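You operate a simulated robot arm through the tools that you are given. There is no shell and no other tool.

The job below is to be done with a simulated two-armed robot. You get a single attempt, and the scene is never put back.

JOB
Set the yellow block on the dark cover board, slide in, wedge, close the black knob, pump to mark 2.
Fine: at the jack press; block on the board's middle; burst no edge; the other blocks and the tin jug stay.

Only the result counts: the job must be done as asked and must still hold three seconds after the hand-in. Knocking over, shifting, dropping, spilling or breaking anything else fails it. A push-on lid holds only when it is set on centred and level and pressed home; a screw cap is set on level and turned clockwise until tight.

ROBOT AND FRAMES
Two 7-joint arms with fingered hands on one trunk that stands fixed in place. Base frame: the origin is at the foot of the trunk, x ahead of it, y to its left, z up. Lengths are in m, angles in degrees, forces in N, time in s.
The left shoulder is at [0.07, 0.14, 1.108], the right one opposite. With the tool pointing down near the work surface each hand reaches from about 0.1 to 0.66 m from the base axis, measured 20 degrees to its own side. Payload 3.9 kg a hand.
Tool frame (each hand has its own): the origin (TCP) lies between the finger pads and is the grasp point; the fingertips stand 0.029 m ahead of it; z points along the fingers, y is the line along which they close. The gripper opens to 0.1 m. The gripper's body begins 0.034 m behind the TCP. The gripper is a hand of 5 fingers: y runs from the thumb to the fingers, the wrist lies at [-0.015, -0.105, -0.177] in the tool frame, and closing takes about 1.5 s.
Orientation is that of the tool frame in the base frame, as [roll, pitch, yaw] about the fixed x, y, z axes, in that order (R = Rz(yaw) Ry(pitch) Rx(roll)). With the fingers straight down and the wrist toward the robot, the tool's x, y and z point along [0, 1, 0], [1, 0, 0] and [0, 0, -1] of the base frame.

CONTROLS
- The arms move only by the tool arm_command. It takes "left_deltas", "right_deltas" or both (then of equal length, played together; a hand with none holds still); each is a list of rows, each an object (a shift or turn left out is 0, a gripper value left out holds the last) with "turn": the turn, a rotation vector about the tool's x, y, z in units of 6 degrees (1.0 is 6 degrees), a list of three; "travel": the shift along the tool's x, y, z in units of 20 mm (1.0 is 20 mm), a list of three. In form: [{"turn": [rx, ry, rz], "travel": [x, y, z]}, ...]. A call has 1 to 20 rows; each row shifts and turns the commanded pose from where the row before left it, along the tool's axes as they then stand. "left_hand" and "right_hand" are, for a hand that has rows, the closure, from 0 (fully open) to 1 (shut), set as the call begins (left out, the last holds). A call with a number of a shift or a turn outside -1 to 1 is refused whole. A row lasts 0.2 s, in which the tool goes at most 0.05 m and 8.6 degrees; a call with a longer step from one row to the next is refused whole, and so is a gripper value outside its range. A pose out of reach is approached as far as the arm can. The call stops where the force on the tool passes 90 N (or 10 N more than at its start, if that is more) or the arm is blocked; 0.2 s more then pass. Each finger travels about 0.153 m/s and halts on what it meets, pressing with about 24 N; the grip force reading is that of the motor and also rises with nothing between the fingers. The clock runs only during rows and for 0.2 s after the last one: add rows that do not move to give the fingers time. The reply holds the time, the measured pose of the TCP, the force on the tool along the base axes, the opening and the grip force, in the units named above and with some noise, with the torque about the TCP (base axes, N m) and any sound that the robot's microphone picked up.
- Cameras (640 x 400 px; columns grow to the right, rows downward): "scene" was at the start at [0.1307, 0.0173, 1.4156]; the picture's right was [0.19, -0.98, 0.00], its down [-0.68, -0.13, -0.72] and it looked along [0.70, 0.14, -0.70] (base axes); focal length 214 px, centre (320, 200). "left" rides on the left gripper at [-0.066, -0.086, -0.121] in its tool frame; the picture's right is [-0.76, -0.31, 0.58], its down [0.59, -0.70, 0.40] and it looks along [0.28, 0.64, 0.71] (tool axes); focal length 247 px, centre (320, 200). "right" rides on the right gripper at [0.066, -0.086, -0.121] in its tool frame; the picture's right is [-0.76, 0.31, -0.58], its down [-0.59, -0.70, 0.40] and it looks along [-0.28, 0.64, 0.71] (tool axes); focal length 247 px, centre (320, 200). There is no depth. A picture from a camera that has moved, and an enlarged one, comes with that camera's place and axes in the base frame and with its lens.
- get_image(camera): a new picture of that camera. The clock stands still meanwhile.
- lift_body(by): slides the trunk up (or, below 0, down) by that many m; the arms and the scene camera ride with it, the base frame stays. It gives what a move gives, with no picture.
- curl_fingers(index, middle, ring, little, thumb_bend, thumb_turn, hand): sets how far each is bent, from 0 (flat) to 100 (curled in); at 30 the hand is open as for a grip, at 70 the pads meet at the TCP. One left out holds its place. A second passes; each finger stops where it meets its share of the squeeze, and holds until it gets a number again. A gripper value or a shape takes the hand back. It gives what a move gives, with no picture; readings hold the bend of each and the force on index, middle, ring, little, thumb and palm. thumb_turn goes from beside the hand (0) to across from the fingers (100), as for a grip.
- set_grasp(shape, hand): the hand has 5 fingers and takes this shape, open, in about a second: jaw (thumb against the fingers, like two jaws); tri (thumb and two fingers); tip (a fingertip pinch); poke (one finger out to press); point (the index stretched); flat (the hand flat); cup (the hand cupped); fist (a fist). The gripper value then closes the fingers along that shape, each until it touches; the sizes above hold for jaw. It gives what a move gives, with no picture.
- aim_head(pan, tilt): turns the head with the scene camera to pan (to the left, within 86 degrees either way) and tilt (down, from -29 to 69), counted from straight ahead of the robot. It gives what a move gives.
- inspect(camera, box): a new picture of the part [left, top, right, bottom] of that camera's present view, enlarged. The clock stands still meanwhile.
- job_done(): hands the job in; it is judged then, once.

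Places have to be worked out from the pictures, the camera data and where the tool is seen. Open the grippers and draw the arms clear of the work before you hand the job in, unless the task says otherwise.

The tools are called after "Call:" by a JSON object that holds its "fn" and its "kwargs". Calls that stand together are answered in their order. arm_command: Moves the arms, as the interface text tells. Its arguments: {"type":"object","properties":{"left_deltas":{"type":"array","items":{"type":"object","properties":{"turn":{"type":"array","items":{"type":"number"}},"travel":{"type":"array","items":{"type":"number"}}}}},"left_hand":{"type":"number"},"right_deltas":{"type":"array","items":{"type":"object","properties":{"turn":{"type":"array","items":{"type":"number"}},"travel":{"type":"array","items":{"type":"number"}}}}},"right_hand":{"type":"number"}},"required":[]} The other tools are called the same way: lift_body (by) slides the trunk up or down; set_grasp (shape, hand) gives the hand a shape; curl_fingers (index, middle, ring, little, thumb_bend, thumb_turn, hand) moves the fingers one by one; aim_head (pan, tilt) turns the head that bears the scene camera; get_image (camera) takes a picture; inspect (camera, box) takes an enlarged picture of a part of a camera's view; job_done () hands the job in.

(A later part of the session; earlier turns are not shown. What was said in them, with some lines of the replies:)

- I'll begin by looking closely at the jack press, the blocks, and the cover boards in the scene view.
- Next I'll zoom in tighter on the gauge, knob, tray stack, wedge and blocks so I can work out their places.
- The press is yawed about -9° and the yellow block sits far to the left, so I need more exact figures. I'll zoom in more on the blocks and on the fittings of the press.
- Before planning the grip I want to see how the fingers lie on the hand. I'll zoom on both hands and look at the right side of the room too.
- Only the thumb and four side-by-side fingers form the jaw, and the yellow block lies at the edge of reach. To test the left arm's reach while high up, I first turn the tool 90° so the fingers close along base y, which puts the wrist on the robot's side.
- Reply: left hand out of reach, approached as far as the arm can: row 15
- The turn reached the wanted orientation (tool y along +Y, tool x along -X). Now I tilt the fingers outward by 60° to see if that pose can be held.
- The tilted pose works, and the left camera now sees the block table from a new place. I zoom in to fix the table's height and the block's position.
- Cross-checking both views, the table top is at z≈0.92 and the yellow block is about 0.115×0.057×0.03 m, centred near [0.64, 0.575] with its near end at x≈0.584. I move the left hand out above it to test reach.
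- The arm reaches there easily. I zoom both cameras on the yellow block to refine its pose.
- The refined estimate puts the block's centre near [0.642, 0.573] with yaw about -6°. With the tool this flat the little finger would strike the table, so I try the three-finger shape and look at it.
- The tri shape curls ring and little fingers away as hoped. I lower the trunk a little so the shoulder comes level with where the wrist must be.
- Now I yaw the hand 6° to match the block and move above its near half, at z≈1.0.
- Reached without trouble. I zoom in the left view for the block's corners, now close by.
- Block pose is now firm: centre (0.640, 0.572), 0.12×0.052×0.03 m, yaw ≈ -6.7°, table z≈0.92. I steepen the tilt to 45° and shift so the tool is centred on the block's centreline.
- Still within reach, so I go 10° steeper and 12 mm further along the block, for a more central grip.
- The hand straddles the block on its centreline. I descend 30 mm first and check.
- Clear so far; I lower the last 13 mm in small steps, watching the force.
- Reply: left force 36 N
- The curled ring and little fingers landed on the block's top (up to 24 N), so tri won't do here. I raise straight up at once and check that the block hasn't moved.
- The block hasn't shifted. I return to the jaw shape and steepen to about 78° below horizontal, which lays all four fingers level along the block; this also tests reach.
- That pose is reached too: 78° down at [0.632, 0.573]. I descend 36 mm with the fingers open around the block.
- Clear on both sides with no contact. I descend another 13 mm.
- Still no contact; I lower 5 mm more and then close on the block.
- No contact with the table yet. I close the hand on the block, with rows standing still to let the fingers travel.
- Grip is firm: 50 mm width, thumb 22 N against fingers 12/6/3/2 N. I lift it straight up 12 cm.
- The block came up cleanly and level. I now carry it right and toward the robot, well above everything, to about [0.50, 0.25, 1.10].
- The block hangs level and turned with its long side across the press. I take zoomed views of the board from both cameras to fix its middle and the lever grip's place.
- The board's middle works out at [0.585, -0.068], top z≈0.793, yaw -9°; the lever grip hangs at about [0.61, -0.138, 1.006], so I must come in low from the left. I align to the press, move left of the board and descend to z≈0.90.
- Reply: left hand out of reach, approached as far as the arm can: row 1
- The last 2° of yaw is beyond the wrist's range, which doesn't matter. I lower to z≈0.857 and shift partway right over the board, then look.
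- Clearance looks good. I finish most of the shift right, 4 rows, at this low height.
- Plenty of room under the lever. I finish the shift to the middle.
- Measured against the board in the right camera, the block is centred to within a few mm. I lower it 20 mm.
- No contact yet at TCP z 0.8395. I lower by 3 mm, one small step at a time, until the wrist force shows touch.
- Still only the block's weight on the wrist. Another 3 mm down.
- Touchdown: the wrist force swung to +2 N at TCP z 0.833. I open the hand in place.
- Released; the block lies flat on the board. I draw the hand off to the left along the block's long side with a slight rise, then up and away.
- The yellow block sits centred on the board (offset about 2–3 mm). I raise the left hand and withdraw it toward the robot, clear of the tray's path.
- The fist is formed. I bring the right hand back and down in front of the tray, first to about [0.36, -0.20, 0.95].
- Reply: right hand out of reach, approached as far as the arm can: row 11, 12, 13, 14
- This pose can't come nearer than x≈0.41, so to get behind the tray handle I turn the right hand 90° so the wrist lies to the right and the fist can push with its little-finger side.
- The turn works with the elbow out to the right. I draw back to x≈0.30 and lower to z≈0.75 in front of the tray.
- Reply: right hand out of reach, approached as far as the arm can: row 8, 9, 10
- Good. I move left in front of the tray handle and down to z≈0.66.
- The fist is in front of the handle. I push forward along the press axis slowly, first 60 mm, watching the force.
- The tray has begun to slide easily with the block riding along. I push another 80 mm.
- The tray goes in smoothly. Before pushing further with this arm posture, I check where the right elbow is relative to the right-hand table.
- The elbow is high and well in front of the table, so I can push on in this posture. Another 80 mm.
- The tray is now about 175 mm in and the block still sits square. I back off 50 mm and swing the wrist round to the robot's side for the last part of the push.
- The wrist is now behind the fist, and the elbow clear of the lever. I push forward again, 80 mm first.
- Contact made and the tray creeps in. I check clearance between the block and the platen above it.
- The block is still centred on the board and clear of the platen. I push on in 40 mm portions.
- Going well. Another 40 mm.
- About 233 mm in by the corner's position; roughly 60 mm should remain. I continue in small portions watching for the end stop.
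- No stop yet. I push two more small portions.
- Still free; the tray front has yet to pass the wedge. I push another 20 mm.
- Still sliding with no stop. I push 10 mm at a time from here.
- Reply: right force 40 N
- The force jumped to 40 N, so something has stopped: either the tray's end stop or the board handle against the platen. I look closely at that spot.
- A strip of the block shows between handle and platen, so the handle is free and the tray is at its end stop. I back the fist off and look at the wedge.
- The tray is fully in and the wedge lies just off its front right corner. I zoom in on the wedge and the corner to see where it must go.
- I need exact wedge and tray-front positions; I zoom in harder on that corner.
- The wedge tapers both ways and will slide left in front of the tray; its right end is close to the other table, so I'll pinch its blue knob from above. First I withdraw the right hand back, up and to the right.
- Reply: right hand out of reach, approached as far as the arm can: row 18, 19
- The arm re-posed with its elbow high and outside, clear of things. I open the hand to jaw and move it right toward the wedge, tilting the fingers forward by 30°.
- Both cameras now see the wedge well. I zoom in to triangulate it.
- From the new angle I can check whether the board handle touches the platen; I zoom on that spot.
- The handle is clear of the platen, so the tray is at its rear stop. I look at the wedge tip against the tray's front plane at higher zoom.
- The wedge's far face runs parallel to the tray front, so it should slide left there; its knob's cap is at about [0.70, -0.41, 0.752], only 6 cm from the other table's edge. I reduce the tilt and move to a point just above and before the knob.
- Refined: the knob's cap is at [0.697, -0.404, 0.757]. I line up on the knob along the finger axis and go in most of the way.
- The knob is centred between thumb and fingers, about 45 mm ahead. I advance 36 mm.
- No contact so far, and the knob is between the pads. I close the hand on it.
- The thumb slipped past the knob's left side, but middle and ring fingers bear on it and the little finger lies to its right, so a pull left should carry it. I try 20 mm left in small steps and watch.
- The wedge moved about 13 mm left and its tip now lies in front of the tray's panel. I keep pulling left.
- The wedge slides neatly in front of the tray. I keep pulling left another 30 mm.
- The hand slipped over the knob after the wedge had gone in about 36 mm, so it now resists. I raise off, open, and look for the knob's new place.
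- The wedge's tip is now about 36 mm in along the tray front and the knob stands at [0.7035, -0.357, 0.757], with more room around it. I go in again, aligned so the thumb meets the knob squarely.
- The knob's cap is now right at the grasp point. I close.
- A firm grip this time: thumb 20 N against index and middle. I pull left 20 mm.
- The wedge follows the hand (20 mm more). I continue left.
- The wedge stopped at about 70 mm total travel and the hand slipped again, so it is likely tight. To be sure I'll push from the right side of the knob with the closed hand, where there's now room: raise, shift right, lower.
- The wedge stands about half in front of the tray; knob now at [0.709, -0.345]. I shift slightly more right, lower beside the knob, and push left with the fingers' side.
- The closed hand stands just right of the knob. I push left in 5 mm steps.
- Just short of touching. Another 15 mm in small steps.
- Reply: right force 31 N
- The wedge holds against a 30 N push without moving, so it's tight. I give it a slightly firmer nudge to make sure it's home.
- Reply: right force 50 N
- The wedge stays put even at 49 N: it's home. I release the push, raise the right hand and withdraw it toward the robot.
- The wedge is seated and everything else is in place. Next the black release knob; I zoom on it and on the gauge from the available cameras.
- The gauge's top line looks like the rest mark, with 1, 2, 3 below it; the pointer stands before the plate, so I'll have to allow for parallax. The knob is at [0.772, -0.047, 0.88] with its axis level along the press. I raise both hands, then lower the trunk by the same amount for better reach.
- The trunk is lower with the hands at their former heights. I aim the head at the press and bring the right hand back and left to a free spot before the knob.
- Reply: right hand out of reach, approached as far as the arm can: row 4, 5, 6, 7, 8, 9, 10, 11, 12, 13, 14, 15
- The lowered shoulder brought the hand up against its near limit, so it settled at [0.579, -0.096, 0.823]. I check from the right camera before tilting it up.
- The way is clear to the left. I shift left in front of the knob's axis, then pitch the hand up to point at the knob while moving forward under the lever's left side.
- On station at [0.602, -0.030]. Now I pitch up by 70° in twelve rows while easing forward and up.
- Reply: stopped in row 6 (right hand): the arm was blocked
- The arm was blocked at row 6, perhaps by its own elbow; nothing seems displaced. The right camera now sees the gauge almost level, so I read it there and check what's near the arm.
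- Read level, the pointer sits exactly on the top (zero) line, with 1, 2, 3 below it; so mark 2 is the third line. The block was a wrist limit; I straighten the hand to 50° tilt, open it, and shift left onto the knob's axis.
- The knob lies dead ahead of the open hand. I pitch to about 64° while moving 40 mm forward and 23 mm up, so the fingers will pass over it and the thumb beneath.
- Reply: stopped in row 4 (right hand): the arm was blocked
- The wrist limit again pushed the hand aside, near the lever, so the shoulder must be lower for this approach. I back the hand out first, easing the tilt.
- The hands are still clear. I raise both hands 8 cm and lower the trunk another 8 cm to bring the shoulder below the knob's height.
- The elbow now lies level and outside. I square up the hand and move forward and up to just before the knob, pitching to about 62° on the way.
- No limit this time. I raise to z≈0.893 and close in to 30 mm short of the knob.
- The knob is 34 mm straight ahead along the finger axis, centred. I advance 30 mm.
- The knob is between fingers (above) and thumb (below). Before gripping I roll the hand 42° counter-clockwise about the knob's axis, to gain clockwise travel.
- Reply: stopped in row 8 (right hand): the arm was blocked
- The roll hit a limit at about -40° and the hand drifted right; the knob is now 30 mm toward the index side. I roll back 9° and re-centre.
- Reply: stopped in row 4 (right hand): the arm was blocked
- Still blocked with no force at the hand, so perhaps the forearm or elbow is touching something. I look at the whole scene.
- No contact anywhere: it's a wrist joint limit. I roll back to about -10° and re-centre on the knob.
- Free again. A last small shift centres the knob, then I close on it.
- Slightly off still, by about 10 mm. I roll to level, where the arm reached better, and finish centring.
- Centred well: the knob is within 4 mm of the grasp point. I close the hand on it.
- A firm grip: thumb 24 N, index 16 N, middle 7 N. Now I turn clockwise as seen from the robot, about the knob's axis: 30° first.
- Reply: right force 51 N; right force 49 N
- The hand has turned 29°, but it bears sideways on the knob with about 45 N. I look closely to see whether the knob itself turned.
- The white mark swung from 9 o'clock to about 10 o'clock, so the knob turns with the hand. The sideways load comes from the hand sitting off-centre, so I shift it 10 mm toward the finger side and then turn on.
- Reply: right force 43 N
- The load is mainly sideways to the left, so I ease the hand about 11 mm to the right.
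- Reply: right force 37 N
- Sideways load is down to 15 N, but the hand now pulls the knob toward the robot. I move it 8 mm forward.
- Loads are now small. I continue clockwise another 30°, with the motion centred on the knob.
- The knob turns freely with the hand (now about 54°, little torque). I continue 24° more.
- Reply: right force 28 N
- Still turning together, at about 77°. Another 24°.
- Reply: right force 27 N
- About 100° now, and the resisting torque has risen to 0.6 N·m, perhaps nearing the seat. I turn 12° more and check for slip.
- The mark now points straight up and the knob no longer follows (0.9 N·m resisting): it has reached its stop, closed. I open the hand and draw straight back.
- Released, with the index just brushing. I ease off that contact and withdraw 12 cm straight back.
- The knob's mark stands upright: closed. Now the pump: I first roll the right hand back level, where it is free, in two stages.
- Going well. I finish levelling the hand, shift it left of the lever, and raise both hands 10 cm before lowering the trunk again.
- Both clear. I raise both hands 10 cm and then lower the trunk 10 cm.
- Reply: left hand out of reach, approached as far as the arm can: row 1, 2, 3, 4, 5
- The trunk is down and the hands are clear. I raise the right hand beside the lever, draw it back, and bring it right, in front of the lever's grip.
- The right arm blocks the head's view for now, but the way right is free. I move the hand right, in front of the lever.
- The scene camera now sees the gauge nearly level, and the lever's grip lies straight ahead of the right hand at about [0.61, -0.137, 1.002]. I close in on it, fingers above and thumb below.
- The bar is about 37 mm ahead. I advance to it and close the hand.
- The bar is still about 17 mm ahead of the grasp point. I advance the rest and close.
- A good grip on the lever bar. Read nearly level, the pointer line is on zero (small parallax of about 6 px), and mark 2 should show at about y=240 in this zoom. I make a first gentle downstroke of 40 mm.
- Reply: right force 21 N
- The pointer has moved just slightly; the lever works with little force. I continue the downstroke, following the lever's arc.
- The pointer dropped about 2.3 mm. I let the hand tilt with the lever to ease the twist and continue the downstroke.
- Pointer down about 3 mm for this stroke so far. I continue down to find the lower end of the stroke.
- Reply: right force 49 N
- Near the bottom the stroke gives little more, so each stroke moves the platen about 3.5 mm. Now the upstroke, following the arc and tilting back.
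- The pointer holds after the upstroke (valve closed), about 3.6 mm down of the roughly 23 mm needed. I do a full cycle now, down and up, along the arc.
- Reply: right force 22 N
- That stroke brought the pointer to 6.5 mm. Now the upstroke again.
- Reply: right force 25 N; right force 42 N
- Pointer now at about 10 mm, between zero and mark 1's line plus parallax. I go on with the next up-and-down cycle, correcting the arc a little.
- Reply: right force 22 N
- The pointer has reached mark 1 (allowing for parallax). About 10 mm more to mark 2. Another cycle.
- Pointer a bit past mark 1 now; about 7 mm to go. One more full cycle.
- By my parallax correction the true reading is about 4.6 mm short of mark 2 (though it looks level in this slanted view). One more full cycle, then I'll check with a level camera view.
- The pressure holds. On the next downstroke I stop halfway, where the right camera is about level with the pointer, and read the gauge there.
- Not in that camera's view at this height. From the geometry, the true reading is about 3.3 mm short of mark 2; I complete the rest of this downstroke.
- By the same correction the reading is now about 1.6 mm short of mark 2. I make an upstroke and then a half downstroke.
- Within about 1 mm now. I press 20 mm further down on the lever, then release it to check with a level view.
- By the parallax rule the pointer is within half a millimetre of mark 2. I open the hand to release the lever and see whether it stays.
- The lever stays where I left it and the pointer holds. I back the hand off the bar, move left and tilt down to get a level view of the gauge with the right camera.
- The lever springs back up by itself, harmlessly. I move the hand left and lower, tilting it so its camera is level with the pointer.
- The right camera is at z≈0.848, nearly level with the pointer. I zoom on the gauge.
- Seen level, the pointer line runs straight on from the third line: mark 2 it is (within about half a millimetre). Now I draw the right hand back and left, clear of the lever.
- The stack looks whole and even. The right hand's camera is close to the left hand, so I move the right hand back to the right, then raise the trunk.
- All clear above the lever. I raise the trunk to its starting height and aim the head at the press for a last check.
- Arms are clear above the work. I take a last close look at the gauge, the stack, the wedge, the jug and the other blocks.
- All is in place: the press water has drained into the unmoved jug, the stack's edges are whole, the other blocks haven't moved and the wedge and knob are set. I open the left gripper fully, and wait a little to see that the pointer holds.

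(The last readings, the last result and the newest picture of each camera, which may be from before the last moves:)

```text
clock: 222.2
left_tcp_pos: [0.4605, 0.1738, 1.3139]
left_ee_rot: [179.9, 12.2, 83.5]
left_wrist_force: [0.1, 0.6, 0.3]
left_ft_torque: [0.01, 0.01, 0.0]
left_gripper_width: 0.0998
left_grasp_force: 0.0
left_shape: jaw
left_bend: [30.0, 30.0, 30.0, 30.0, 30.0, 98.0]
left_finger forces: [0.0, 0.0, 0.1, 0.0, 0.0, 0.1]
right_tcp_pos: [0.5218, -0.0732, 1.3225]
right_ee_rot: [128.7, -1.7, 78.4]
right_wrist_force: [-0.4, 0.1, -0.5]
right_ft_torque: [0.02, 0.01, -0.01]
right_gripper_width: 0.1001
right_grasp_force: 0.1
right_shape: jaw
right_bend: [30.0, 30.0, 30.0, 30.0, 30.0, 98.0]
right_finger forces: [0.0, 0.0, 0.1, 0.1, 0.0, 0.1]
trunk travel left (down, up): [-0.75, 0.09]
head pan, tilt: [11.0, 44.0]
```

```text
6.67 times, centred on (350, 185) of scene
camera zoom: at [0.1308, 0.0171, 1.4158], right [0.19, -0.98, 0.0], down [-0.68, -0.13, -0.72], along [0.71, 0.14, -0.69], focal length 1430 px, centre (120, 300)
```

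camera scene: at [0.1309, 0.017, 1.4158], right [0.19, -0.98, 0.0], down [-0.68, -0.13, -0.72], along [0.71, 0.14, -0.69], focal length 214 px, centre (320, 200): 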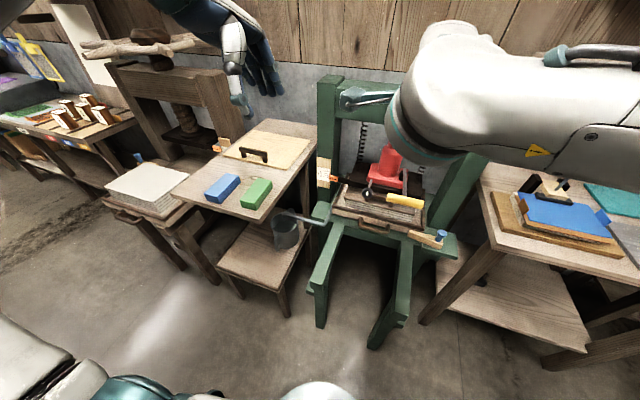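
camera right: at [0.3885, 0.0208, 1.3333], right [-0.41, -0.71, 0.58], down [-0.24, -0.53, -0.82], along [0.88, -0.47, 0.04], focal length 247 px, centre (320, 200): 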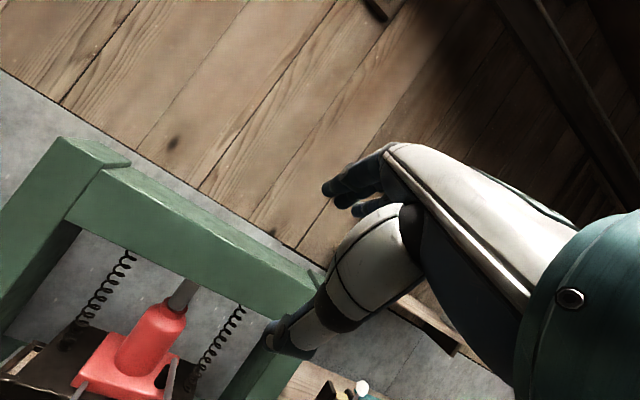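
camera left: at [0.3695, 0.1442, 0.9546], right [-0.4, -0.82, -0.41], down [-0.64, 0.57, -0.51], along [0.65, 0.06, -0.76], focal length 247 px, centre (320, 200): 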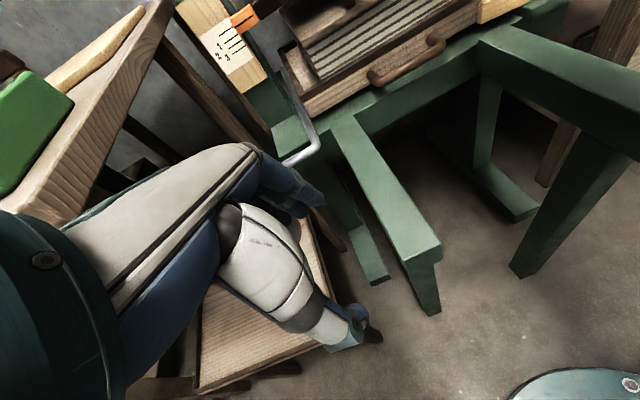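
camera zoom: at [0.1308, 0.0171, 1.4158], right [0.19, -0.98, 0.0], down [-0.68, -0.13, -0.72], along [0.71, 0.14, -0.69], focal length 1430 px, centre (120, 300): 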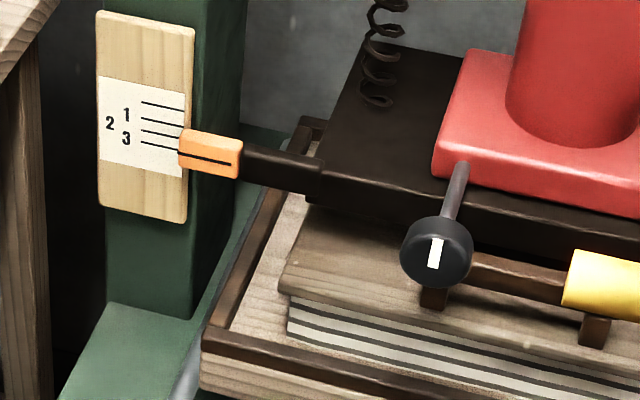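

The pointer has held unchanged for several seconds at mark 2 (allowing for this steep view), and both hands are open and clear. I hand in the job.

Call:
{"fn": "job_done", "kwargs": {}}

```text
The job is handed in.
```

The job is done and handed in, and the press held steady at mark 2 for about three seconds before I handed in.

- **Block:** The yellow block sits within about 3 mm of the middle of the dark cover board, lying level.
- **Tray and wedge:** The tray is pushed in to its rear stop. The wedge is in front of it and did not move under a 49 N push.
- **Black knob:** I turned it clockwise a quarter turn until it stopped. Its white mark now points straight up.
- **Pumping:** I stopped at mark 2. A nearly level camera view put the pointer within about half a millimetre of that line. Later views from steeper angles could be off by 1–2 mm.
- **Nothing else disturbed:** No stack edge had burst that I could see. The blue and green blocks and the tin jug are where they were, and the water pressed out of the stack has run into the jug.

Both hands are open and clear of the press.
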